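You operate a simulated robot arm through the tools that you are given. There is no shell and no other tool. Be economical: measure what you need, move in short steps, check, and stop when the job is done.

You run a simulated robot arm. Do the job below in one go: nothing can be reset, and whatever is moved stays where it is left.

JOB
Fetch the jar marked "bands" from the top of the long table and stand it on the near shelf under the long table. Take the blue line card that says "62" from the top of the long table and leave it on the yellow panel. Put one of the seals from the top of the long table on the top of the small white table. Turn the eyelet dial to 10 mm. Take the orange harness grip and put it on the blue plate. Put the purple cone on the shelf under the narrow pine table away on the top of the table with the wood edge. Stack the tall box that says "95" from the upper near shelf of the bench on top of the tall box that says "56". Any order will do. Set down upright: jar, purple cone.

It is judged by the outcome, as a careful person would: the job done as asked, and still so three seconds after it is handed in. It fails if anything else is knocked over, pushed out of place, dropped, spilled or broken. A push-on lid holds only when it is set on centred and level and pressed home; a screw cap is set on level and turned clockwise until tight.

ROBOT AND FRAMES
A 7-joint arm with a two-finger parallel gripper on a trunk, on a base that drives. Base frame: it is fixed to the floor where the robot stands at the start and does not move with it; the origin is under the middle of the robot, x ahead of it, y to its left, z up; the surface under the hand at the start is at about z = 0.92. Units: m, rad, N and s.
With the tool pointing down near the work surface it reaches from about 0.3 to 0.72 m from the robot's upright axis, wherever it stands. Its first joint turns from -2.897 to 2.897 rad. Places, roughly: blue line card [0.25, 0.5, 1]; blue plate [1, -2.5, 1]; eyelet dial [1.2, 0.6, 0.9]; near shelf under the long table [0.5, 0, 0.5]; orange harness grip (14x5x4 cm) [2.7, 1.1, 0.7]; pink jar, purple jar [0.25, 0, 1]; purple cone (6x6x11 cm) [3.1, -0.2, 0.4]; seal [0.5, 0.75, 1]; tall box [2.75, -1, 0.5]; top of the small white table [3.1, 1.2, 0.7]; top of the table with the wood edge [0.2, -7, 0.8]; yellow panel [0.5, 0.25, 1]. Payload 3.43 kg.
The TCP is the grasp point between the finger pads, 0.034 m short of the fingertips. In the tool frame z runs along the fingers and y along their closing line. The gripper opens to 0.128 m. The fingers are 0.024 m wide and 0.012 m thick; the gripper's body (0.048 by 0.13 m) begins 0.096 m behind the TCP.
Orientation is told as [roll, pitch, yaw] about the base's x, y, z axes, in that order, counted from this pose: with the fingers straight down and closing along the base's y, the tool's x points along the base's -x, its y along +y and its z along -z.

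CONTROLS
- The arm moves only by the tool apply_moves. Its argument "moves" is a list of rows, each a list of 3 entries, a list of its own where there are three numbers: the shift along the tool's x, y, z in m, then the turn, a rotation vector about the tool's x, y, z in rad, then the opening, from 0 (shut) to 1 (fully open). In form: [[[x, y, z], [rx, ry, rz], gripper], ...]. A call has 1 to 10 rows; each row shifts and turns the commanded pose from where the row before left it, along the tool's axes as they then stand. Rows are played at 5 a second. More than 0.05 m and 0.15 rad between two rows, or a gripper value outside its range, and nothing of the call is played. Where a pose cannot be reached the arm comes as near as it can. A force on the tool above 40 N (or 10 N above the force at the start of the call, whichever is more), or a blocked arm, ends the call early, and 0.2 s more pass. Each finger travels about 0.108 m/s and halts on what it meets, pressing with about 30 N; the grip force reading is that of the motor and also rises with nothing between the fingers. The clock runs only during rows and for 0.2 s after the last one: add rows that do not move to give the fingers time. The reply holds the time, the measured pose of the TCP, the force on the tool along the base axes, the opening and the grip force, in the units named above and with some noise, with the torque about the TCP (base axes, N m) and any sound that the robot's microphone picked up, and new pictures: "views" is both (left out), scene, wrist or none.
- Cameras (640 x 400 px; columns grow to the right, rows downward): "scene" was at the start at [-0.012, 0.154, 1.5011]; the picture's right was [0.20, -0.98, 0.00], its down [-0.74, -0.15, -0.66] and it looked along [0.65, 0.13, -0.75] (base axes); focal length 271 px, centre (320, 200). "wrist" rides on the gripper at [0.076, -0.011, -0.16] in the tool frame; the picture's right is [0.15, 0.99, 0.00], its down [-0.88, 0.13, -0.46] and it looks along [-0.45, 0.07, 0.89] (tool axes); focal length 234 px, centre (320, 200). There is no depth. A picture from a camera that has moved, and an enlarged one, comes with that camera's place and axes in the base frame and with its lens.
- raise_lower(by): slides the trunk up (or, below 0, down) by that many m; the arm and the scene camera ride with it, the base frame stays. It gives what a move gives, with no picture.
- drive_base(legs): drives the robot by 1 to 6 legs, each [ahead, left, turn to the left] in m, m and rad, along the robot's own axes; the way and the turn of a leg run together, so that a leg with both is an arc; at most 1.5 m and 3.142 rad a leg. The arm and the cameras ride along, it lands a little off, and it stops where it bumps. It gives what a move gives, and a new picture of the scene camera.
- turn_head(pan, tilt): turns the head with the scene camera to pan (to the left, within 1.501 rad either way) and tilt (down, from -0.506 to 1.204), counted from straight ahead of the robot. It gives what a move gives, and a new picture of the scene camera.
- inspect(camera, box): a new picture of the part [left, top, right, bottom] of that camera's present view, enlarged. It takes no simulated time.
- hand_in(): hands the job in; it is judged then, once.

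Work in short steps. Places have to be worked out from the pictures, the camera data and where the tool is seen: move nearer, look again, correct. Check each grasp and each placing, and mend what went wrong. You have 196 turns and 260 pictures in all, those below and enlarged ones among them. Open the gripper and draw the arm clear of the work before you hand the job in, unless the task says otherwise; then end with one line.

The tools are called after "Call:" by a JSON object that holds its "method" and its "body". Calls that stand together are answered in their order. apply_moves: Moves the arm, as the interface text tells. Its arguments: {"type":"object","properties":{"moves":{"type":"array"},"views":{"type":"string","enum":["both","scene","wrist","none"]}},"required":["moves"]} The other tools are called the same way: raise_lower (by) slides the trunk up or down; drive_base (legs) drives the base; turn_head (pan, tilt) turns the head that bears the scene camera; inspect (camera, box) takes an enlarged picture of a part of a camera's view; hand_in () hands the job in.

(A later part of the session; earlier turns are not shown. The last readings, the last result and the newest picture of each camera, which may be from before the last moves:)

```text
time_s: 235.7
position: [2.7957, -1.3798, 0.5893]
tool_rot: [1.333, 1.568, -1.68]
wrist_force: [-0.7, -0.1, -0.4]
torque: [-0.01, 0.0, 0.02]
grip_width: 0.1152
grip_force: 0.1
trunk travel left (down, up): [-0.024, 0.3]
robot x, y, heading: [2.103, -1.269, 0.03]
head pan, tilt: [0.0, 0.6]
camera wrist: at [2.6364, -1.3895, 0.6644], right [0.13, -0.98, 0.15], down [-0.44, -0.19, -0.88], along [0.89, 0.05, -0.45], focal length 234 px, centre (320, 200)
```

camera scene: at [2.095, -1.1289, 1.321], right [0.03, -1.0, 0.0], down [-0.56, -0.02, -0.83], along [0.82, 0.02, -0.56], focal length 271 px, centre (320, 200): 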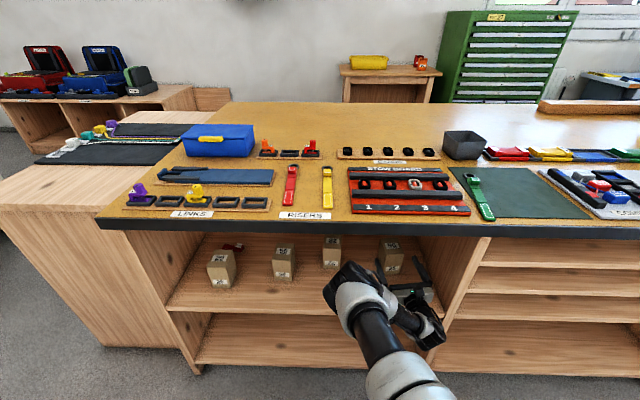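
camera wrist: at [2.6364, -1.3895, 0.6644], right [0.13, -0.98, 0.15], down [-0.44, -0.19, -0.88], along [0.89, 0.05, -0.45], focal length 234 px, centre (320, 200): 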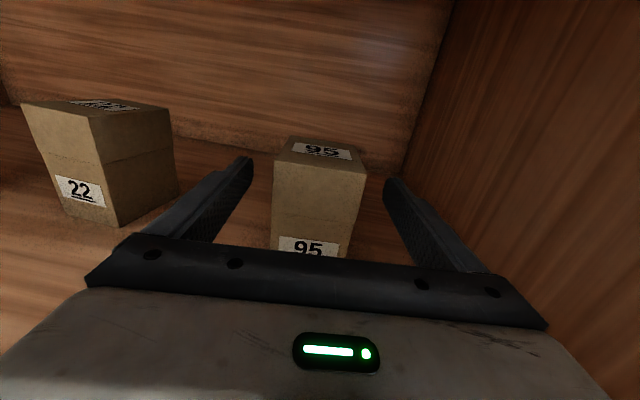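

The box is between the fingers. Another 1.8 cm forward, then close.

Call:
{"method": "apply_moves", "body": {"moves": [[[0, 0, 0.018], [0, 0, 0], 0.9], [[0, 0, 0], [0, 0, 0], 0.5], [[0, 0, 0], [0, 0, 0], 0.3], [[0, 0, 0], [0, 0, 0], 0.3], [[0, 0, 0], [0, 0, 0], 0.3]], "views": "wrist"}}

```text
time_s: 236.9
position: [2.8143, -1.3779, 0.5882]
tool_rot: [1.212, 1.568, -1.801]
wrist_force: [0.0, 0.5, 1.0]
torque: [0.1, -0.06, 0.01]
grip_width: 0.0656
grip_force: 30.1
trunk travel left (down, up): [-0.024, 0.3]
robot x, y, heading: [2.0997, -1.2676, 0.028]
head pan, tilt: [0.0, 0.6]
camera wrist: at [2.6545, -1.387, 0.6641], right [0.13, -0.98, 0.15], down [-0.44, -0.19, -0.88], along [0.89, 0.05, -0.45], focal length 234 px, centre (320, 200)
```

wrist: 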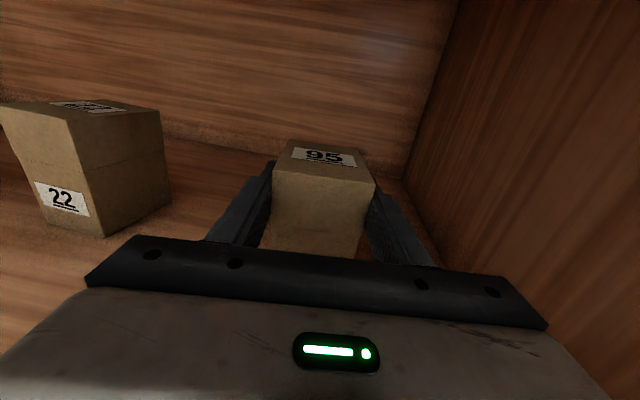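

Gripped at 6.56 cm. I lift 3 cm and back straight out.

Call:
{"method": "apply_moves", "body": {"moves": [[[0.015, 0, 0], [0, 0, 0], 0.3], [[0.015, 0, 0], [0, 0, 0], 0.3], [[0, 0, -0.03], [0, 0, 0], 0.3]], "views": "none"}}

Call:
{"method": "drive_base", "body": {"legs": [[-0.3, 0, 0]]}}

Call:
{"method": "drive_base", "body": {"legs": [[0, 0.4, 0]]}}

Call:
{"method": "apply_moves", "body": {"moves": [[[0.04, 0, 0], [0, 0, 0], 0.3], [[0.04, 0, 0], [0, 0, 0], 0.3], [[0.02, 0, 0], [0, 0, 0], 0.3]], "views": "wrist"}}

```text
time_s: 237.7
position: [2.7857, -1.3803, 0.6191]
tool_rot: [1.139, 1.566, -1.875]
wrist_force: [0.4, -0.7, -1.5]
torque: [0.01, 0.02, -0.05]
grip_width: 0.0657
grip_force: 29.9
trunk travel left (down, up): [-0.024, 0.3]
robot x, y, heading: [2.0995, -1.267, 0.03]
head pan, tilt: [0.0, 0.6]
```

```text
time_s: 239.8
position: [2.4822, -1.3947, 0.6185]
tool_rot: [1.174, 1.568, -1.847]
wrist_force: [-0.5, 0.1, -1.5]
torque: [0.01, 0.05, 0.0]
grip_width: 0.0658
grip_force: 29.6
trunk travel left (down, up): [-0.024, 0.3]
robot x, y, heading: [1.7979, -1.2796, 0.023]
head pan, tilt: [0.0, 0.6]
camera scene: at [1.7948, -1.1366, 1.321], right [0.02, -1.0, 0.0], down [-0.56, -0.01, -0.82], along [0.82, 0.02, -0.57], focal length 271 px, centre (320, 200)
```

scene: 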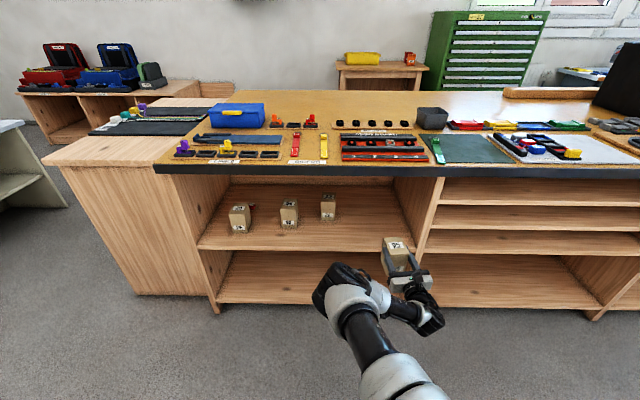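

```text
time_s: 244.1
position: [2.473, -0.9918, 0.6192]
tool_rot: [1.159, 1.567, -1.859]
wrist_force: [-0.4, 0.6, -2.8]
torque: [0.01, 0.02, -0.01]
grip_width: 0.0658
grip_force: 29.7
trunk travel left (down, up): [-0.024, 0.3]
robot x, y, heading: [1.7845, -0.8763, 0.03]
head pan, tilt: [0.0, 0.6]
camera scene: at [1.7849, -0.7378, 1.321], right [0.03, -1.0, 0.0], down [-0.56, -0.01, -0.82], along [0.82, 0.02, -0.57], focal length 271 px, centre (320, 200)
```

scene: 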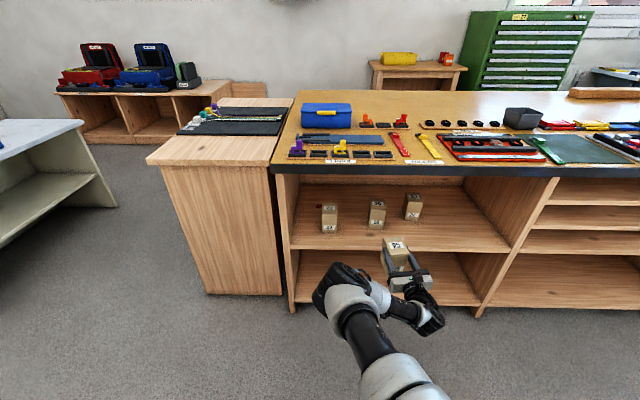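

```text
time_s: 244.9
position: [2.4733, -0.9923, 0.72]
tool_rot: [0.983, 1.568, -2.035]
wrist_force: [0.3, 0.5, -2.2]
torque: [-0.03, 0.04, -0.01]
grip_width: 0.0658
grip_force: 29.4
trunk travel left (down, up): [-0.024, 0.3]
robot x, y, heading: [1.7863, -0.8776, 0.028]
head pan, tilt: [0.0, 0.6]
camera wrist: at [2.3131, -1.0004, 0.7959], right [0.12, -0.98, 0.15], down [-0.44, -0.19, -0.88], along [0.89, 0.04, -0.45], focal length 234 px, centre (320, 200)
```

wrist: 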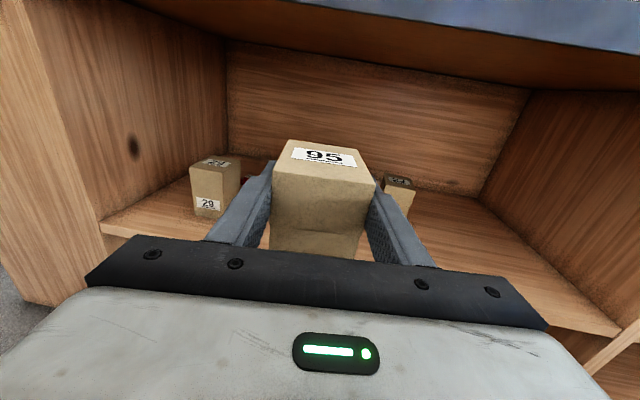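

Box 56 is hidden behind the carried box in the wrist view, so I measure it from the head camera.

Call:
{"method": "inspect", "body": {"camera": "scene", "box": [340, 180, 420, 260]}}

```text
5.00 times, centred on (380, 220) of scene
camera zoom: at [1.785, -0.7378, 1.3209], right [0.03, -1.0, 0.0], down [-0.56, -0.01, -0.82], along [0.82, 0.02, -0.57], focal length 1353 px, centre (20, 100)
```

zoom: 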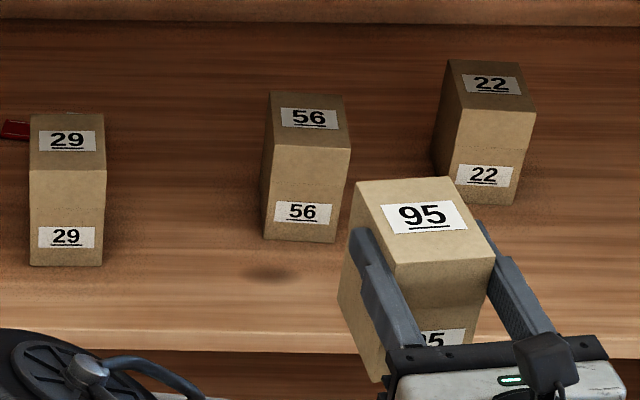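

The relative geometry puts 56's top centre about (0.30, +0.01) m from the carried box, turned about −6°; stacking contact should come at TCP z ≈ 0.695. I turn the hand by −0.23 rad and drive in 0.22 m.

Call:
{"method": "apply_moves", "body": {"moves": [[[0.008, 0, 0], [-0.115, 0, 0], 0.3], [[0, 0, 0], [-0.115, 0, 0], 0.3]], "views": "none"}}

Call:
{"method": "drive_base", "body": {"legs": [[0.22, 0, 0]]}}

Call:
{"method": "apply_moves", "body": {"moves": [[[0, 0, 0], [0, 0, 0], 0.3]], "views": "wrist"}}

Call:
{"method": "inspect", "body": {"camera": "scene", "box": [340, 200, 440, 290]}}

```text
time_s: 245.5
position: [2.4727, -0.9919, 0.7262]
tool_rot: [1.339, 1.567, -1.91]
wrist_force: [0.1, -0.2, 0.0]
torque: [0.0, 0.03, 0.03]
grip_width: 0.0657
grip_force: 30.4
trunk travel left (down, up): [-0.024, 0.3]
robot x, y, heading: [1.7891, -0.8749, 0.023]
head pan, tilt: [0.0, 0.6]
```

```text
time_s: 247.2
position: [2.6917, -0.9884, 0.7268]
tool_rot: [1.372, 1.568, -1.877]
wrist_force: [-0.5, -0.5, -2.0]
torque: [0.0, -0.01, -0.04]
grip_width: 0.0656
grip_force: 29.9
trunk travel left (down, up): [-0.024, 0.3]
robot x, y, heading: [2.0083, -0.8711, 0.025]
head pan, tilt: [0.0, 0.6]
camera scene: at [2.005, -0.7324, 1.321], right [0.02, -1.0, 0.0], down [-0.56, -0.01, -0.83], along [0.82, 0.02, -0.56], focal length 271 px, centre (320, 200)
```

scene: 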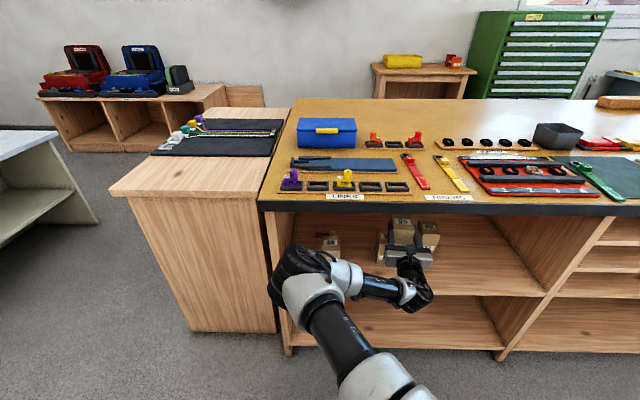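

```text
time_s: 247.6
position: [2.6921, -0.9889, 0.726]
tool_rot: [1.219, 1.567, -2.031]
wrist_force: [-0.4, 0.3, -2.3]
torque: [-0.01, 0.03, -0.01]
grip_width: 0.0657
grip_force: 30.2
trunk travel left (down, up): [-0.024, 0.3]
robot x, y, heading: [2.0095, -0.8717, 0.025]
head pan, tilt: [0.0, 0.6]
camera wrist: at [2.5347, -0.9602, 0.803], right [-0.11, -0.98, 0.15], down [-0.47, -0.08, -0.88], along [0.88, -0.16, -0.45], focal length 234 px, centre (320, 200)
```

wrist: 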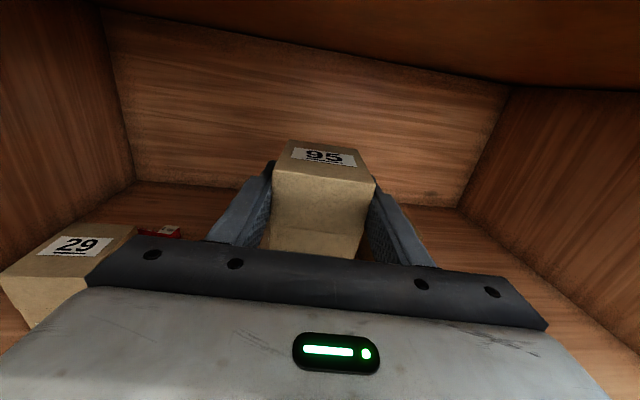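

```text
4.44 times, centred on (390, 245) of scene
camera zoom: at [2.005, -0.7324, 1.321], right [0.02, -1.0, 0.0], down [-0.56, -0.01, -0.82], along [0.82, 0.02, -0.57], focal length 1203 px, centre (9, 0)
```

zoom: 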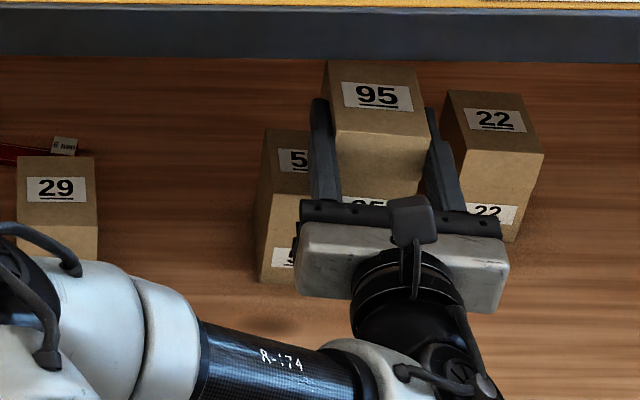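

Consistent geometry: I need 8.2 cm forward and 2 cm left. I make that move at hover height and check.

Call:
{"method": "apply_moves", "body": {"moves": [[[0, -0.01, 0.02], [0, 0, 0], 0.3], [[0, -0.01, 0.02], [0, 0, 0], 0.3], [[0, 0, 0.02], [0, 0, 0], 0.3], [[0, 0, 0.022], [0, 0, 0], 0.3], [[0, 0, 0], [0, 0, 0], 0.3]], "views": "scene"}}

Call:
{"method": "inspect", "body": {"camera": "scene", "box": [340, 200, 440, 290]}}

```text
time_s: 248.8
position: [2.7773, -0.9776, 0.7278]
tool_rot: [1.218, 1.567, -2.032]
wrist_force: [0.2, -0.1, -1.4]
torque: [0.02, 0.0, 0.0]
grip_width: 0.0659
grip_force: 30.2
trunk travel left (down, up): [-0.024, 0.3]
robot x, y, heading: [2.0068, -0.8686, 0.022]
head pan, tilt: [0.0, 0.6]
camera scene: at [2.0051, -0.7324, 1.321], right [0.02, -1.0, 0.0], down [-0.56, -0.01, -0.82], along [0.82, 0.02, -0.57], focal length 271 px, centre (320, 200)
```

scene: 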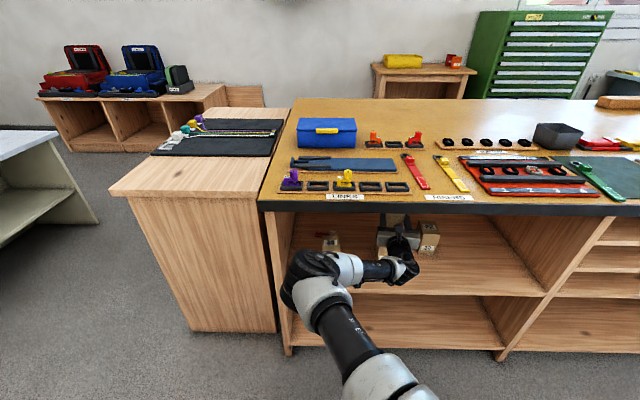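

```text
4.44 times, centred on (390, 245) of scene
camera zoom: at [2.0051, -0.7324, 1.321], right [0.02, -1.0, 0.0], down [-0.56, -0.01, -0.82], along [0.82, 0.02, -0.57], focal length 1203 px, centre (9, 0)
```

zoom: 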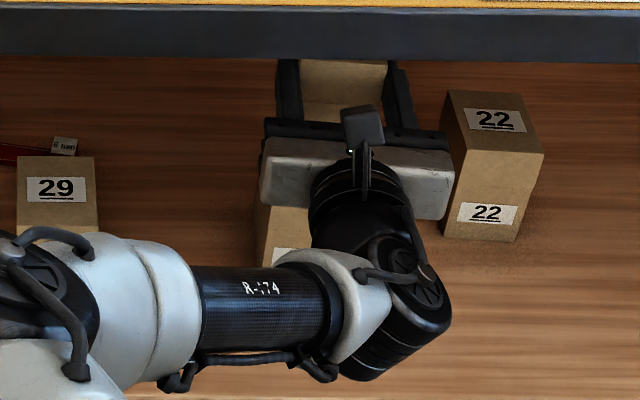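

Laterally 95 looks ~7 mm right of 56; I nudge left and lower toward contact.

Call:
{"method": "apply_moves", "body": {"moves": [[[0, -0.007, 0], [0, 0, 0], 0.3], [[-0.015, 0, 0], [0, 0, 0], 0.3], [[-0.008, 0, 0], [0, 0, 0], 0.3]], "views": "none"}}

Call:
{"method": "apply_moves", "body": {"moves": [[[-0.003, 0, 0], [0, 0, 0], 0.3]], "views": "none"}}

Call:
{"method": "apply_moves", "body": {"moves": [[[-0.003, 0, 0], [0, 0, 0], 0.3]], "views": "none"}}

```text
time_s: 249.6
position: [2.7777, -0.9694, 0.7031]
tool_rot: [1.282, 1.567, -1.968]
wrist_force: [-0.2, -0.4, -1.1]
torque: [0.03, 0.06, -0.02]
grip_width: 0.0657
grip_force: 29.9
trunk travel left (down, up): [-0.024, 0.3]
robot x, y, heading: [2.0098, -0.8674, 0.025]
head pan, tilt: [0.0, 0.6]
```

```text
time_s: 250.0
position: [2.7758, -0.9705, 0.7014]
tool_rot: [1.354, 1.568, -1.898]
wrist_force: [0.0, 0.1, -1.9]
torque: [-0.05, 0.01, -0.01]
grip_width: 0.0654
grip_force: 29.8
trunk travel left (down, up): [-0.024, 0.3]
robot x, y, heading: [2.0101, -0.8714, 0.018]
head pan, tilt: [0.0, 0.6]
```

```text
time_s: 250.4
position: [2.7774, -0.9714, 0.6986]
tool_rot: [1.453, 1.567, -1.798]
wrist_force: [0.1, -0.2, -1.4]
torque: [0.02, 0.02, -0.01]
grip_width: 0.0655
grip_force: 29.9
trunk travel left (down, up): [-0.024, 0.3]
robot x, y, heading: [2.0081, -0.8679, 0.021]
head pan, tilt: [0.0, 0.6]
```

Call:
{"method": "apply_moves", "body": {"moves": [[[-0.003, 0, 0], [0, 0, 0], 0.3]], "views": "none"}}

Call:
{"method": "apply_moves", "body": {"moves": [[[-0.002, 0, 0], [0, 0, 0], 0.3]], "views": "none"}}

Call:
{"method": "apply_moves", "body": {"moves": [[[-0.002, 0, 0], [0, 0, 0], 0.3]], "views": "wrist"}}

```text
time_s: 250.8
position: [2.7776, -0.9713, 0.6989]
tool_rot: [2.511, 1.565, -0.738]
wrist_force: [-1.8, 0.3, 7.9]
torque: [0.29, 0.4, 0.08]
grip_width: 0.0658
grip_force: 30.0
trunk travel left (down, up): [-0.024, 0.3]
robot x, y, heading: [2.0106, -0.8711, 0.027]
head pan, tilt: [0.0, 0.6]
```

```text
time_s: 251.2
position: [2.7767, -0.9703, 0.6974]
tool_rot: [2.673, 1.564, -0.577]
wrist_force: [-2.8, -1.3, 20.2]
torque: [0.23, 0.61, 0.07]
grip_width: 0.0656
grip_force: 30.3
trunk travel left (down, up): [-0.024, 0.3]
robot x, y, heading: [2.0059, -0.8732, 0.026]
head pan, tilt: [0.0, 0.6]
```

```text
time_s: 251.6
position: [2.7768, -0.9697, 0.695]
tool_rot: [2.766, 1.563, -0.483]
wrist_force: [1.3, -1.9, 26.3]
torque: [0.04, -0.14, -0.06]
grip_width: 0.066
grip_force: 30.3
trunk travel left (down, up): [-0.024, 0.3]
robot x, y, heading: [2.008, -0.8714, 0.025]
head pan, tilt: [0.0, 0.6]
camera wrist: at [2.6188, -0.9421, 0.7707], right [-0.11, -0.98, 0.15], down [-0.46, -0.08, -0.88], along [0.88, -0.16, -0.44], focal length 234 px, centre (320, 200)
```

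wrist: 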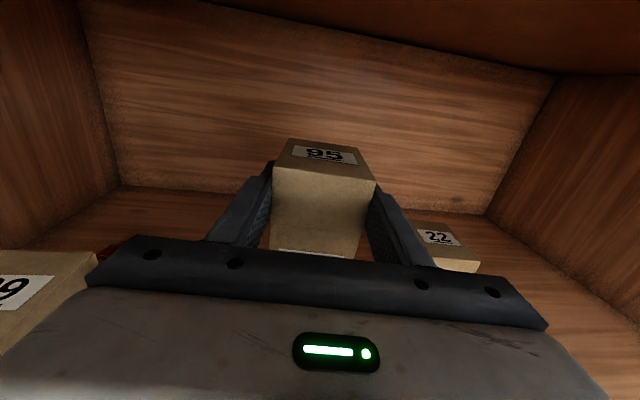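

Contact at 0.698 as predicted. I ease the load and release slowly, then draw back.

Call:
{"method": "apply_moves", "body": {"moves": [[[0.003, 0, 0], [0, 0, 0], 0.3], [[0, 0, 0], [0, 0, 0], 0.55], [[0, 0, 0], [0, 0, 0], 0.7], [[0, 0, 0], [0, 0, 0], 0.8], [[0, 0, 0], [0, 0, 0], 0.8]], "views": "wrist"}}

```text
time_s: 252.8
position: [2.7764, -0.9689, 0.6948]
tool_rot: [1.277, 1.568, -1.971]
wrist_force: [-0.4, 0.8, 0.8]
torque: [0.0, 0.0, 0.03]
grip_width: 0.1023
grip_force: 0.1
trunk travel left (down, up): [-0.024, 0.3]
robot x, y, heading: [2.0089, -0.8709, 0.024]
head pan, tilt: [0.0, 0.6]
camera wrist: at [2.6194, -0.9425, 0.77], right [-0.11, -0.98, 0.15], down [-0.47, -0.08, -0.88], along [0.88, -0.16, -0.45], focal length 234 px, centre (320, 200)
```

wrist: 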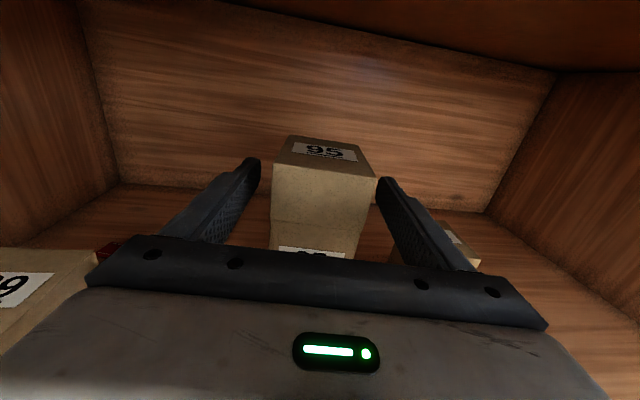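

It stays put. I draw the hand straight back.

Call:
{"method": "apply_moves", "body": {"moves": [[[0, 0, -0.03], [0, 0, 0], 0.8], [[0, 0, -0.04], [0, 0, 0], 0.8], [[0, 0, -0.04], [0, 0, 0], 0.8], [[0, 0, -0.04], [0, 0, 0], 0.8]], "views": "wrist"}}

Call:
{"method": "drive_base", "body": {"legs": [[-0.35, 0, 0]]}}

Call:
{"method": "inspect", "body": {"camera": "scene", "box": [290, 160, 450, 280]}}

```text
time_s: 253.8
position: [2.6264, -0.9547, 0.6958]
tool_rot: [1.447, 1.568, -1.805]
wrist_force: [-0.3, 0.7, 0.0]
torque: [-0.04, 0.0, 0.02]
grip_width: 0.1024
grip_force: 0.0
trunk travel left (down, up): [-0.024, 0.3]
robot x, y, heading: [2.0071, -0.8738, 0.021]
head pan, tilt: [0.0, 0.6]
camera wrist: at [2.4705, -0.9266, 0.7709], right [-0.11, -0.98, 0.15], down [-0.47, -0.08, -0.88], along [0.88, -0.16, -0.45], focal length 234 px, centre (320, 200)
```

wrist: 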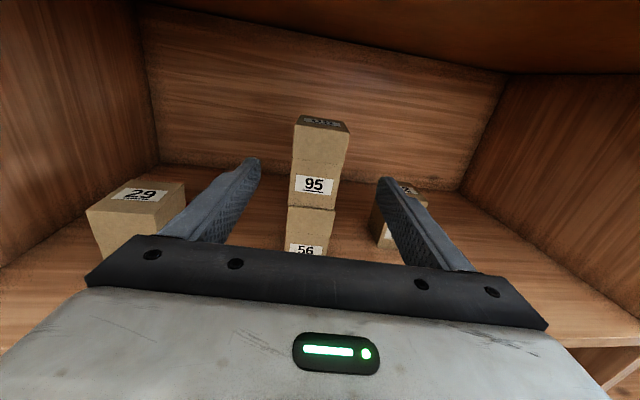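

```text
time_s: 256.1
position: [2.28, -0.9661, 0.6947]
tool_rot: [1.392, 1.568, -1.863]
wrist_force: [-0.3, -0.6, 0.8]
torque: [0.01, 0.01, 0.04]
grip_width: 0.1026
grip_force: 0.1
trunk travel left (down, up): [-0.024, 0.3]
robot x, y, heading: [1.6631, -0.8765, 0.018]
head pan, tilt: [0.0, 0.6]
camera scene: at [1.6591, -0.7393, 1.321], right [0.02, -1.0, 0.0], down [-0.56, -0.01, -0.83], along [0.82, 0.01, -0.56], focal length 271 px, centre (320, 200)
```

scene: 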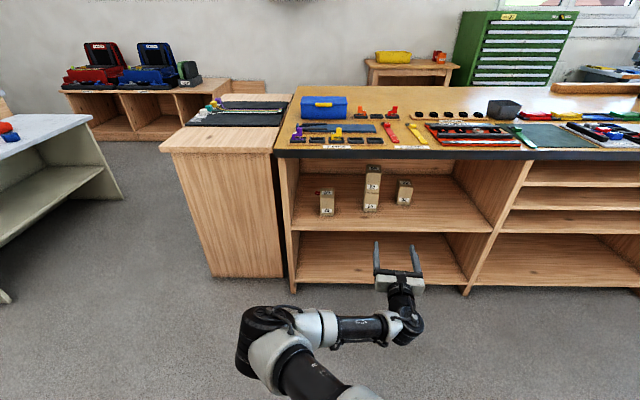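

```text
3.33 times, centred on (370, 220) of scene
camera zoom: at [1.6591, -0.7393, 1.321], right [0.02, -1.0, 0.0], down [-0.56, -0.01, -0.83], along [0.82, 0.01, -0.56], focal length 902 px, centre (153, 133)
```

zoom: 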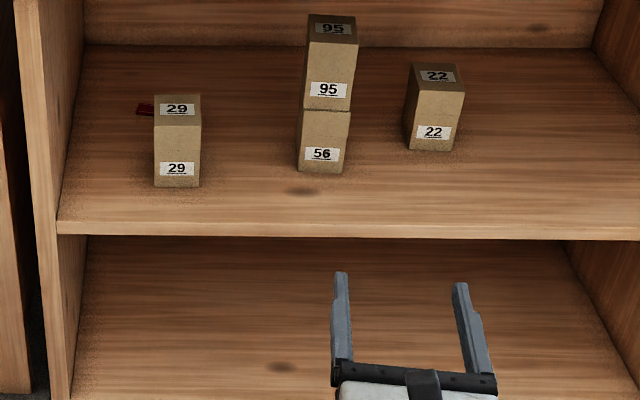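

Perfect stack. Next the purple cone on the pine table's shelf, near (3.12, −0.13), open toward +y. I drive to the gap between the tables, turn toward it and look.

Call:
{"method": "drive_base", "body": {"legs": [[0, 1.45, 0], [0.45, 0, 0], [0, 0, -0.75]]}}

Call:
{"method": "turn_head", "body": {"pan": 0.1, "tilt": 0.55}}

```text
time_s: 274.5
position: [2.4846, 0.0787, 0.6943]
tool_rot: [1.403, 1.567, -2.613]
wrist_force: [0.5, -0.8, 0.0]
torque: [-0.01, 0.0, 0.02]
grip_width: 0.1024
grip_force: 0.0
trunk travel left (down, up): [-0.024, 0.3]
robot x, y, heading: [2.0935, 0.5686, -0.743]
head pan, tilt: [0.0, 0.6]
camera scene: at [2.1906, 0.6713, 1.321], right [-0.68, -0.74, 0.0], down [-0.42, 0.38, -0.83], along [0.61, -0.56, -0.56], focal length 271 px, centre (320, 200)
```

scene: 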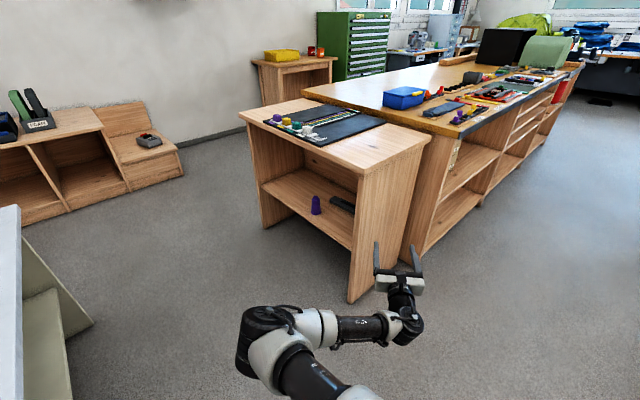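

```text
time_s: 275.1
position: [2.4851, 0.0785, 0.6941]
tool_rot: [1.405, 1.568, -2.611]
wrist_force: [-0.3, -0.6, -0.5]
torque: [0.02, 0.02, 0.01]
grip_width: 0.1024
grip_force: 0.2
trunk travel left (down, up): [-0.024, 0.3]
robot x, y, heading: [2.0971, 0.5641, -0.742]
head pan, tilt: [0.099, 0.55]
camera scene: at [2.1973, 0.6772, 1.3255], right [-0.6, -0.8, 0.0], down [-0.42, 0.31, -0.85], along [0.68, -0.51, -0.52], focal length 271 px, centre (320, 200)
```

scene: 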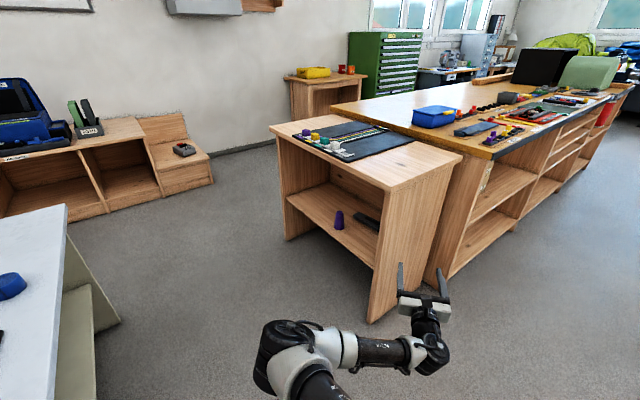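

Call:
{"method": "inspect", "body": {"camera": "scene", "box": [270, 110, 470, 300]}}

```text
2.11 times, centred on (370, 205) of scene
camera zoom: at [2.1973, 0.6772, 1.3255], right [-0.6, -0.8, 0.0], down [-0.42, 0.31, -0.85], along [0.68, -0.51, -0.52], focal length 570 px, centre (215, 190)
```

zoom: 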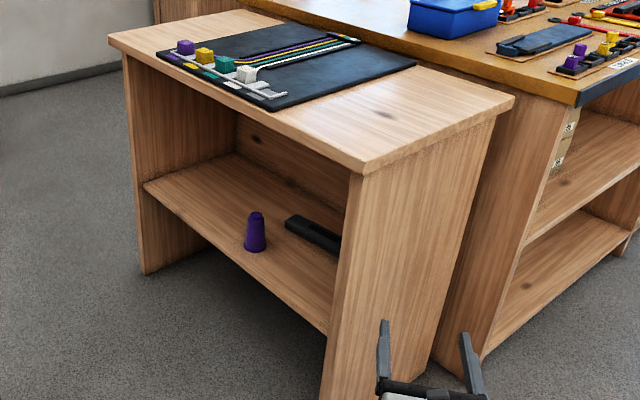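

The cone stands upright near the shelf's front edge, at about (3.17, −0.20), shelf z ≈ 0.335. I pull the arm in, turn to face −y, and slide in between the tables.

Call:
{"method": "apply_moves", "body": {"moves": [[[0, 0, -0.04], [0.13, 0, 0], 1], [[0, 0, -0.04], [0, 0, 0], 1], [[0, 0, -0.04], [0, 0, 0], 1], [[0, 0, -0.03], [0, 0, 0], 1]], "views": "none"}}

Call:
{"method": "drive_base", "body": {"legs": [[0, 0, -0.829]]}}

```text
time_s: 276.1
position: [2.3773, 0.184, 0.6957]
tool_rot: [1.356, 1.568, -2.528]
wrist_force: [-0.3, 0.0, -0.2]
torque: [-0.04, 0.01, -0.01]
grip_width: 0.1282
grip_force: 0.1
trunk travel left (down, up): [-0.024, 0.3]
robot x, y, heading: [2.0979, 0.5655, -0.744]
head pan, tilt: [0.099, 0.55]
```

```text
time_s: 278.8
position: [2.0003, 0.1019, 0.696]
tool_rot: [1.276, 1.569, 2.84]
wrist_force: [-0.5, -0.2, 0.6]
torque: [-0.01, 0.01, -0.01]
grip_width: 0.1281
grip_force: 0.0
trunk travel left (down, up): [-0.024, 0.3]
robot x, y, heading: [2.0963, 0.5685, -1.574]
head pan, tilt: [0.099, 0.55]
camera scene: at [2.246, 0.5671, 1.3255], right [-1.0, -0.1, 0.0], down [-0.05, 0.52, -0.85], along [0.08, -0.85, -0.52], focal length 271 px, centre (320, 200)
```

scene: 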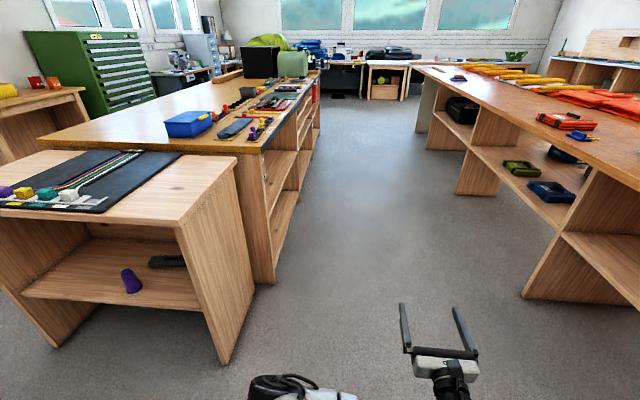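

Facing −y now. I strafe left (+x) about 1.05 m to line up with the cone, staying at y ≈ 0.55.

Call:
{"method": "drive_base", "body": {"legs": [[0.03, 0.6, 0], [0, 0.45, 0]]}}

Call:
{"method": "apply_moves", "body": {"moves": [[[-0.04, 0, 0], [0, 0, 0], 1], [[-0.04, 0, 0], [0, 0, 0], 1]], "views": "wrist"}}

```text
time_s: 289.4
position: [3.0573, 0.0753, 0.6962]
tool_rot: [1.28, 1.568, 2.864]
wrist_force: [-0.2, 0.2, 0.5]
torque: [-0.02, 0.0, 0.03]
grip_width: 0.128
grip_force: 0.1
trunk travel left (down, up): [-0.024, 0.3]
robot x, y, heading: [3.1436, 0.5468, -1.557]
head pan, tilt: [0.099, 0.55]
camera scene: at [3.2947, 0.5454, 1.3255], right [-0.99, -0.11, 0.0], down [-0.06, 0.52, -0.85], along [0.1, -0.85, -0.52], focal length 271 px, centre (320, 200)
```

scene: 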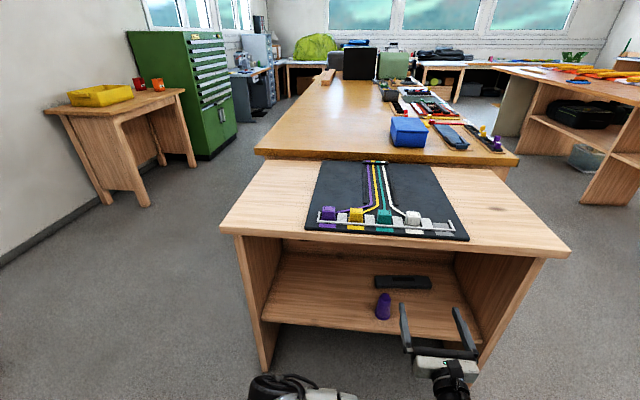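

```text
time_s: 290.1
position: [3.0591, 0.0754, 0.6128]
tool_rot: [1.38, 1.569, 2.962]
wrist_force: [0.4, 0.9, -1.4]
torque: [0.0, 0.03, -0.01]
grip_width: 0.1279
grip_force: 0.0
trunk travel left (down, up): [-0.024, 0.3]
robot x, y, heading: [3.1465, 0.5425, -1.556]
head pan, tilt: [0.099, 0.55]
camera wrist: at [3.0681, 0.2344, 0.6889], right [-0.99, -0.01, 0.15], down [-0.14, 0.45, -0.88], along [-0.06, -0.89, -0.45], focal length 234 px, centre (320, 200)
```

wrist: 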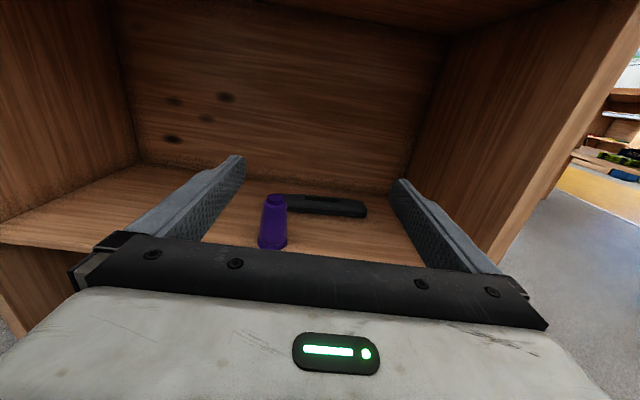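

The cone is about 6 cm left of the tool axis. I shift left and lower 0.12 m to triangulate its height better.

Call:
{"method": "apply_moves", "body": {"moves": [[[-0.03, -0.02, 0], [0, 0, 0], 1], [[-0.03, -0.02, 0], [0, 0, 0], 1], [[-0.03, -0.02, 0], [0, 0, 0], 1], [[-0.03, 0, 0], [0, 0, 0], 1]], "views": "wrist"}}

```text
time_s: 291.1
position: [3.1182, 0.0762, 0.4961]
tool_rot: [1.598, 1.564, -3.103]
wrist_force: [0.0, 0.9, 0.3]
torque: [0.03, 0.0, -0.02]
grip_width: 0.128
grip_force: 0.0
trunk travel left (down, up): [-0.024, 0.3]
robot x, y, heading: [3.1451, 0.5426, -1.556]
head pan, tilt: [0.099, 0.55]
camera wrist: at [3.128, 0.2359, 0.5724], right [-0.99, -0.01, 0.15], down [-0.14, 0.45, -0.88], along [-0.06, -0.89, -0.45], focal length 234 px, centre (320, 200)
```

wrist: 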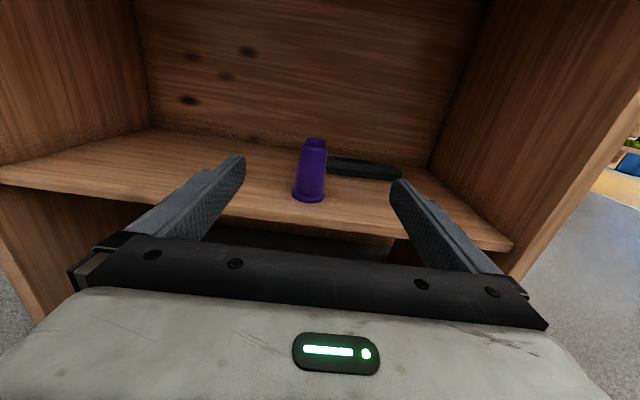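

Parallax gives the cone at (3.125, −0.15), base z ≈ 0.38, height ~11 cm. I lower to z 0.425 and drive 0.1 m forward.

Call:
{"method": "apply_moves", "body": {"moves": [[[-0.035, -0.006, 0], [0, 0, 0], 1], [[-0.035, 0, 0], [0, 0, 0], 1]], "views": "none"}}

Call:
{"method": "drive_base", "body": {"legs": [[0.1, 0, 0]]}}

Call:
{"method": "apply_moves", "body": {"moves": [[[0, 0, 0.02], [0, 0, 0], 1]], "views": "wrist"}}

```text
time_s: 291.6
position: [3.1041, 0.0734, 0.4896]
tool_rot: [1.276, 1.453, 2.858]
wrist_force: [0.8, 0.3, 0.4]
torque: [-0.04, 0.01, 0.02]
grip_width: 0.1279
grip_force: 0.1
trunk travel left (down, up): [-0.024, 0.3]
robot x, y, heading: [3.1417, 0.546, -1.556]
head pan, tilt: [0.099, 0.55]
stopped in row 2: the arm was blocked; the commanded pose is now the measured one
```

```text
time_s: 292.8
position: [3.1056, -0.0256, 0.49]
tool_rot: [1.269, 1.457, 2.847]
wrist_force: [0.0, 0.1, -0.1]
torque: [0.03, -0.02, 0.03]
grip_width: 0.1283
grip_force: 0.1
trunk travel left (down, up): [-0.024, 0.3]
robot x, y, heading: [3.1447, 0.446, -1.556]
head pan, tilt: [0.099, 0.55]
camera scene: at [3.2961, 0.4464, 1.3255], right [-0.99, -0.11, 0.0], down [-0.06, 0.52, -0.85], along [0.1, -0.85, -0.52], focal length 271 px, centre (320, 200)
```

scene: 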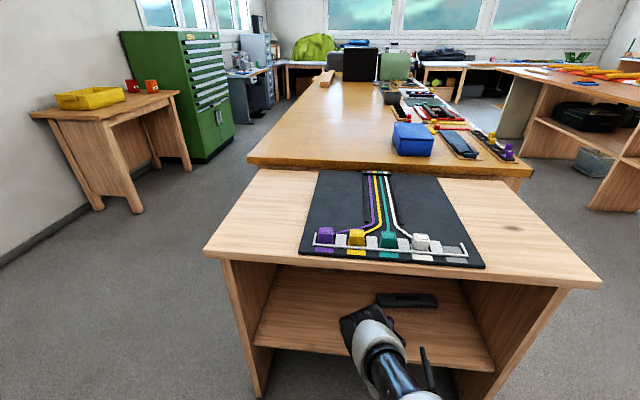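

```text
time_s: 293.2
position: [3.1016, -0.0432, 0.4885]
tool_rot: [1.233, 1.449, 2.809]
wrist_force: [0.5, 0.1, -0.1]
torque: [-0.01, 0.02, 0.01]
grip_width: 0.1279
grip_force: 0.0
trunk travel left (down, up): [-0.024, 0.3]
robot x, y, heading: [3.1417, 0.4434, -1.552]
head pan, tilt: [0.099, 0.55]
camera wrist: at [3.1216, 0.1132, 0.5682], right [-0.97, -0.01, 0.26], down [-0.23, 0.49, -0.84], along [-0.12, -0.87, -0.48], focal length 234 px, centre (320, 200)
```

wrist: 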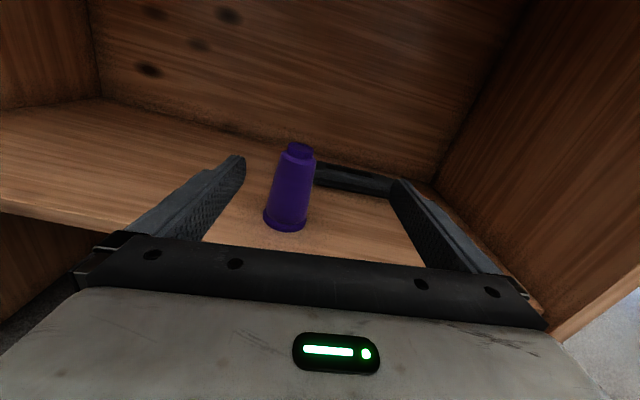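

The wrist was blocked, probably against the robot's own base when tucked in so low, and the hand rolled slightly. I re-level, back the base 0.1 m and extend the arm before lowering.

Call:
{"method": "apply_moves", "body": {"moves": [[[0.01, 0, 0], [0, 0.03, 0.115], 1]], "views": "none"}}

Call:
{"method": "drive_base", "body": {"legs": [[-0.11, 0, 0]]}}

Call:
{"method": "apply_moves", "body": {"moves": [[[0, 0, 0.03], [0, 0, 0], 1], [[0, 0, 0.03], [0, 0, 0], 1], [[0, 0, 0.03], [0, 0, 0], 1], [[-0.025, 0, 0.02], [0, 0, 0], 1], [[-0.025, 0, 0], [0, 0, 0], 1]], "views": "wrist"}}

```text
time_s: 293.6
position: [3.1049, -0.0465, 0.4979]
tool_rot: [-1.197, 1.563, 0.382]
wrist_force: [-0.4, -0.1, 0.0]
torque: [-0.03, 0.0, 0.0]
grip_width: 0.1283
grip_force: 0.1
trunk travel left (down, up): [-0.024, 0.3]
robot x, y, heading: [3.1441, 0.4464, -1.557]
head pan, tilt: [0.099, 0.55]
```

```text
time_s: 294.8
position: [3.104, 0.0615, 0.4993]
tool_rot: [-0.807, 1.565, 0.772]
wrist_force: [0.6, -0.2, -0.1]
torque: [0.01, -0.04, 0.01]
grip_width: 0.1278
grip_force: 0.1
trunk travel left (down, up): [-0.024, 0.3]
robot x, y, heading: [3.1439, 0.5548, -1.554]
head pan, tilt: [0.099, 0.55]
camera scene: at [3.2946, 0.5542, 1.3255], right [-0.99, -0.11, 0.0], down [-0.06, 0.52, -0.85], along [0.1, -0.85, -0.52], focal length 271 px, centre (320, 200)
```

scene: 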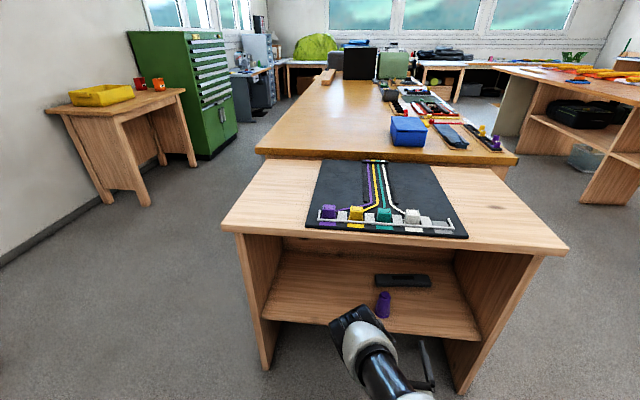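

```text
time_s: 296.0
position: [3.1043, -0.0498, 0.4476]
tool_rot: [-0.845, 1.565, 0.734]
wrist_force: [0.1, -0.2, 0.2]
torque: [0.02, 0.02, -0.06]
grip_width: 0.1279
grip_force: 0.1
trunk travel left (down, up): [-0.024, 0.3]
robot x, y, heading: [3.1429, 0.5535, -1.56]
head pan, tilt: [0.099, 0.55]
camera wrist: at [3.1143, 0.1108, 0.5239], right [-0.99, -0.01, 0.14], down [-0.13, 0.46, -0.88], along [-0.06, -0.89, -0.45], focal length 234 px, centre (320, 200)
```

wrist: 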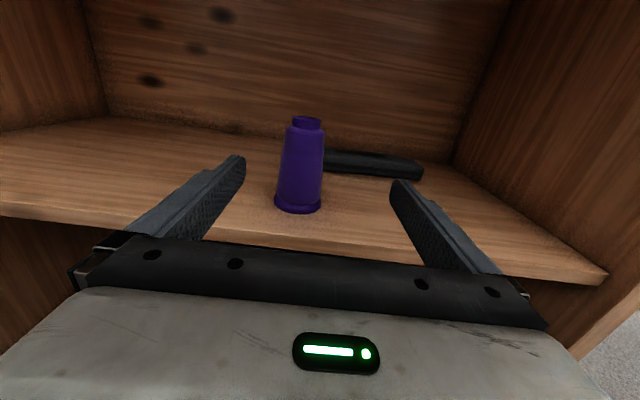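

Cone at (3.1245, −0.152). I shift left 2 cm, lower 2 cm, and advance.

Call:
{"method": "apply_moves", "body": {"moves": [[[-0.011, -0.01, 0], [0, 0, 0], 1], [[-0.01, -0.0095, 0], [0, 0, 0], 1], [[0, 0, 0.03], [0, 0, 0], 1], [[0, 0, 0.03], [0, 0, 0], 1], [[0, 0, 0.02], [0, 0, 0], 1]], "views": "wrist"}}

```text
time_s: 297.2
position: [3.126, -0.1269, 0.4256]
tool_rot: [-0.93, 1.564, 0.647]
wrist_force: [0.6, 0.3, 0.9]
torque: [0.01, 0.04, -0.02]
grip_width: 0.128
grip_force: 0.1
trunk travel left (down, up): [-0.024, 0.3]
robot x, y, heading: [3.1445, 0.5554, -1.563]
head pan, tilt: [0.099, 0.55]
camera wrist: at [3.1357, 0.032, 0.5025], right [-0.99, -0.01, 0.14], down [-0.13, 0.46, -0.88], along [-0.06, -0.89, -0.45], focal length 234 px, centre (320, 200)
```

wrist: 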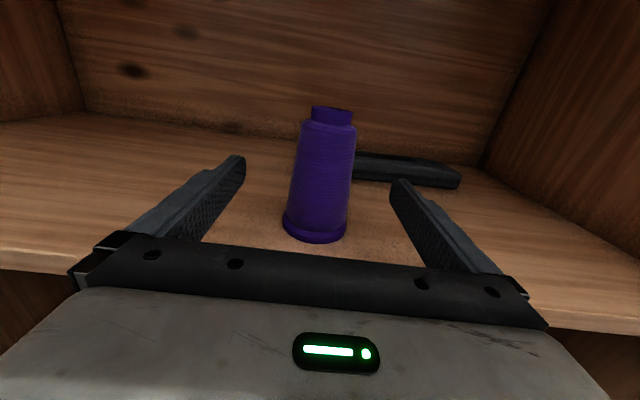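

Centred. I advance 2.5 cm and close.

Call:
{"method": "apply_moves", "body": {"moves": [[[0, 0.002, 0.024], [0, 0, 0], 1], [[0, 0, 0], [0, 0, 0], 0.6], [[0, 0, 0], [0, 0, 0], 0.3], [[0, 0, 0], [0, 0, 0], 0.1], [[0, 0, 0], [0, 0, 0], 0.1], [[0, 0, 0], [0, 0, 0], 0.1]], "views": "wrist"}}

```text
time_s: 298.6
position: [3.1226, -0.1486, 0.4334]
tool_rot: [-0.681, 1.564, 0.896]
wrist_force: [0.9, -0.8, 1.3]
torque: [-0.03, 0.02, 0.01]
grip_width: 0.051
grip_force: 30.2
out of reach, approached as far as the arm can: row 1
trunk travel left (down, up): [-0.024, 0.3]
robot x, y, heading: [3.1409, 0.5576, -1.56]
head pan, tilt: [0.099, 0.55]
camera wrist: at [3.1329, 0.0098, 0.5101], right [-0.99, -0.01, 0.14], down [-0.13, 0.46, -0.88], along [-0.06, -0.89, -0.46], focal length 234 px, centre (320, 200)
```

wrist: 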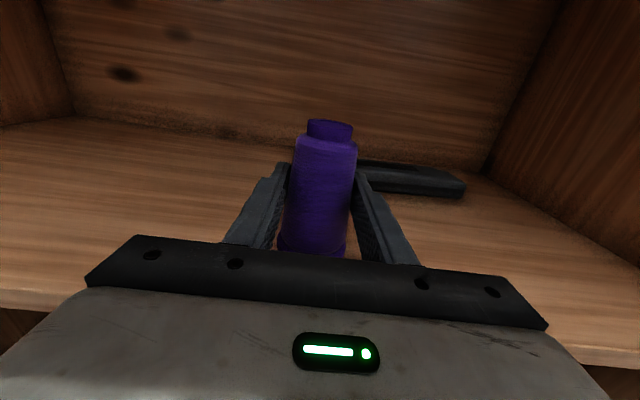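

Gripped at 5.1 cm. I lift slowly 2.5 cm and check that it doesn't slip.

Call:
{"method": "apply_moves", "body": {"moves": [[[0.01, 0, 0], [0, 0, 0], 0.1], [[0.015, 0, -0.005], [0, 0, 0], 0.1], [[0, 0, 0], [0, 0, 0], 0.1]], "views": "wrist"}}

```text
time_s: 299.4
position: [3.1246, -0.1435, 0.4596]
tool_rot: [-0.837, 1.565, 0.743]
wrist_force: [0.3, 0.5, -1.2]
torque: [-0.01, -0.02, 0.02]
grip_width: 0.0512
grip_force: 30.0
trunk travel left (down, up): [-0.024, 0.3]
robot x, y, heading: [3.1442, 0.5536, -1.554]
head pan, tilt: [0.099, 0.55]
camera wrist: at [3.1334, 0.0155, 0.5355], right [-0.99, -0.01, 0.14], down [-0.13, 0.46, -0.88], along [-0.06, -0.89, -0.45], focal length 234 px, centre (320, 200)
```

wrist: 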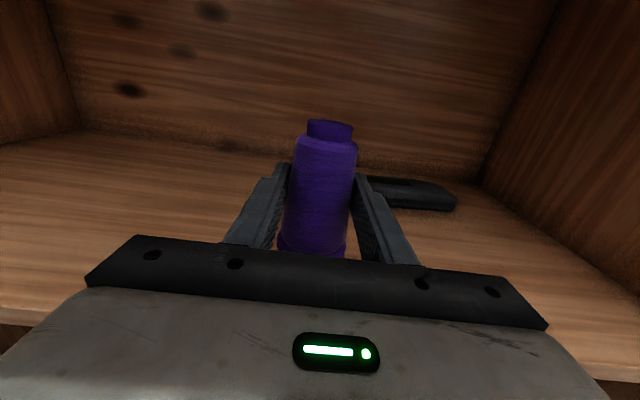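

The cone is held. I lift it further inside the opening and draw the arm back out.

Call:
{"method": "apply_moves", "body": {"moves": [[[0.03, 0, 0], [0, 0, 0], 0.1], [[0.03, 0, 0], [0, 0, 0], 0.1], [[0.02, 0, 0], [0, 0, 0], 0.1], [[0, 0, -0.04], [0, 0, 0], 0.1], [[0, 0, -0.04], [0, 0, 0], 0.1], [[0, 0, -0.04], [0, 0, 0], 0.1], [[0, 0, -0.04], [0, 0, 0], 0.1]], "views": "wrist"}}

```text
time_s: 301.0
position: [3.1238, 0.0163, 0.542]
tool_rot: [-1.011, 1.566, 0.567]
wrist_force: [0.1, 0.6, -2.2]
torque: [0.02, 0.03, -0.01]
grip_width: 0.0511
grip_force: 29.9
trunk travel left (down, up): [-0.024, 0.3]
robot x, y, heading: [3.1421, 0.555, -1.558]
head pan, tilt: [0.099, 0.55]
camera wrist: at [3.1329, 0.1747, 0.6189], right [-0.99, -0.01, 0.14], down [-0.13, 0.46, -0.88], along [-0.06, -0.89, -0.45], focal length 234 px, centre (320, 200)
```

wrist: 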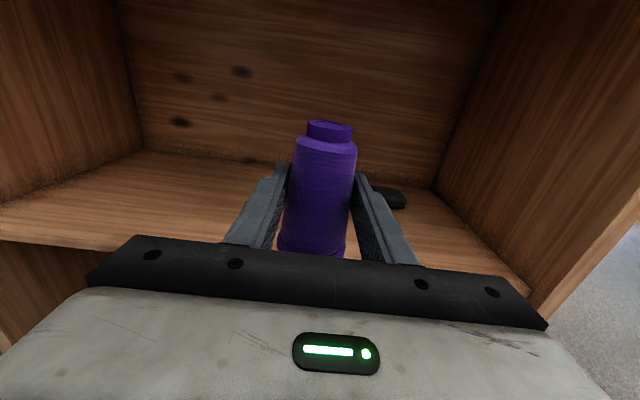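

Out of the shelf. I retract 6 cm more, raise the hand, and strafe back to the aisle.

Call:
{"method": "apply_moves", "body": {"moves": [[[0.02, 0, -0.03], [0, 0, 0], 0.1], [[0.02, 0, -0.03], [0, 0, 0], 0.1], [[0.04, 0, 0], [0, 0, 0], 0.1], [[0.04, 0, 0], [0, 0, 0], 0.1], [[0.04, 0, 0], [0, 0, 0], 0.1], [[0.04, 0, 0], [0, 0, 0], 0.1]], "views": "none"}}

Call:
{"method": "drive_base", "body": {"legs": [[0, -0.55, 0], [0, -0.5, 0]]}}

Call:
{"method": "raise_lower", "body": {"by": 0.3}}

Call:
{"method": "drive_base", "body": {"legs": [[1.4, 0, 0], [1.4, 0, 0], [1.0, 0, 0]]}}

Call:
{"method": "turn_head", "body": {"pan": -0.2, "tilt": 0.35}}

```text
time_s: 302.4
position: [3.1198, 0.0757, 0.7409]
tool_rot: [-0.826, 1.566, 0.752]
wrist_force: [-0.2, -0.4, -1.2]
torque: [-0.02, -0.02, 0.02]
grip_width: 0.0508
grip_force: 29.3
trunk travel left (down, up): [-0.024, 0.3]
robot x, y, heading: [3.1457, 0.5531, -1.555]
head pan, tilt: [0.099, 0.55]
```

```text
time_s: 313.1
position: [2.0639, 0.0639, 0.7391]
tool_rot: [-0.795, 1.564, 0.779]
wrist_force: [0.0, 0.6, -1.4]
torque: [0.0, 0.0, 0.02]
grip_width: 0.0511
grip_force: 29.6
trunk travel left (down, up): [-0.024, 0.3]
robot x, y, heading: [2.0907, 0.5421, -1.561]
head pan, tilt: [0.099, 0.55]
camera scene: at [2.2405, 0.5415, 1.3255], right [-0.99, -0.11, 0.0], down [-0.06, 0.52, -0.85], along [0.09, -0.85, -0.52], focal length 271 px, centre (320, 200)
```

scene: 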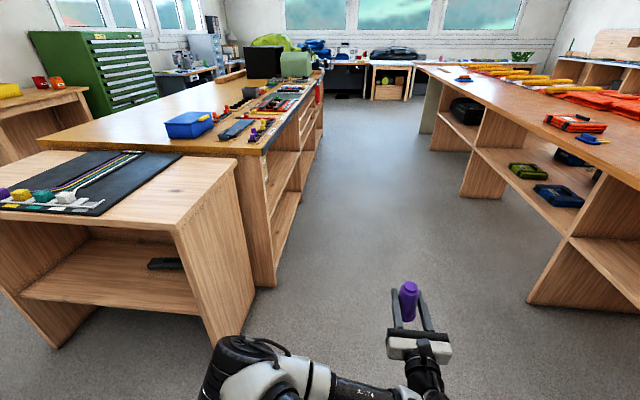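

```text
time_s: 316.1
position: [2.0644, 0.0645, 1.0409]
tool_rot: [-0.782, 1.564, 0.791]
wrist_force: [0.7, 0.2, -1.1]
torque: [0.01, 0.01, 0.0]
grip_width: 0.0509
grip_force: 30.1
trunk travel left (down, up): [-0.324, 0.0]
robot x, y, heading: [2.0947, 0.5459, -1.561]
head pan, tilt: [0.099, 0.55]
```

```text
time_s: 334.5
position: [2.0715, -3.746, 1.0392]
tool_rot: [-0.782, 1.564, 0.793]
wrist_force: [0.3, 0.3, -1.5]
torque: [0.0, 0.0, -0.01]
grip_width: 0.0509
grip_force: 30.4
trunk travel left (down, up): [-0.324, 0.0]
robot x, y, heading: [2.0958, -3.2663, -1.56]
head pan, tilt: [0.099, 0.55]
camera scene: at [2.2469, -3.2676, 1.6255], right [-0.99, -0.11, 0.0], down [-0.06, 0.52, -0.85], along [0.09, -0.85, -0.52], focal length 271 px, centre (320, 200)
```

scene: 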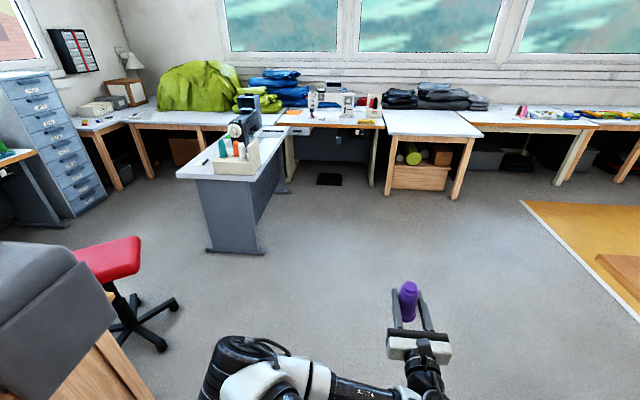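

```text
time_s: 335.3
position: [2.0702, -3.7446, 1.0383]
tool_rot: [-0.769, 1.564, 0.806]
wrist_force: [-0.7, 0.4, -2.4]
torque: [0.0, 0.03, 0.02]
grip_width: 0.0508
grip_force: 30.4
trunk travel left (down, up): [-0.324, 0.0]
robot x, y, heading: [2.0964, -3.265, -1.564]
head pan, tilt: [-0.201, 0.351]
camera scene: at [2.2195, -3.2697, 1.6437], right [-0.98, 0.19, 0.0], down [0.07, 0.34, -0.94], along [-0.18, -0.92, -0.34], focal length 271 px, centre (320, 200)
```

scene: 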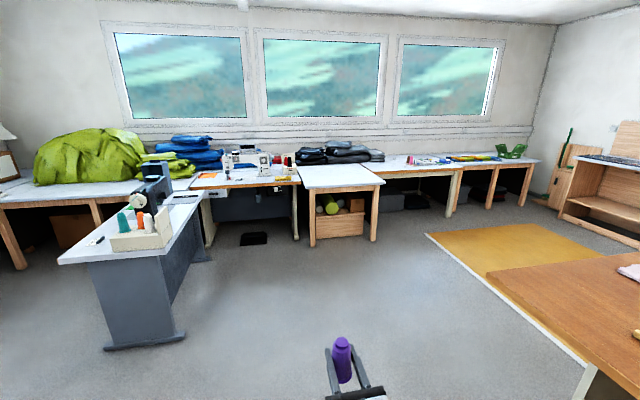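

By its given place the wood-edge table should be around pixel (403, 160). I enlarge that part.

Call:
{"method": "inspect", "body": {"camera": "scene", "box": [280, 120, 560, 250]}}

```text
2.29 times, centred on (420, 185) of scene
camera zoom: at [2.2195, -3.2697, 1.6437], right [-0.98, 0.19, 0.0], down [0.07, 0.34, -0.94], along [-0.18, -0.92, -0.34], focal length 619 px, centre (91, 234)
```

zoom: 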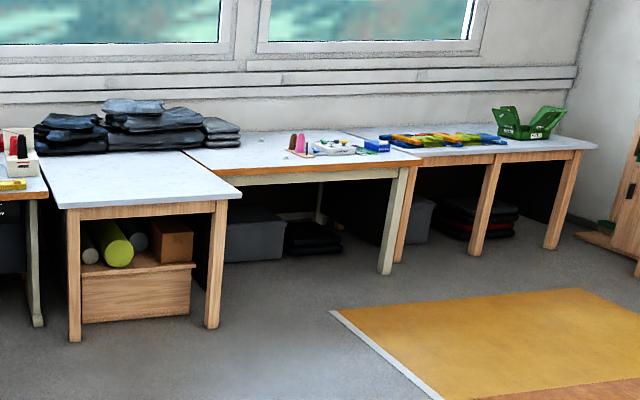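

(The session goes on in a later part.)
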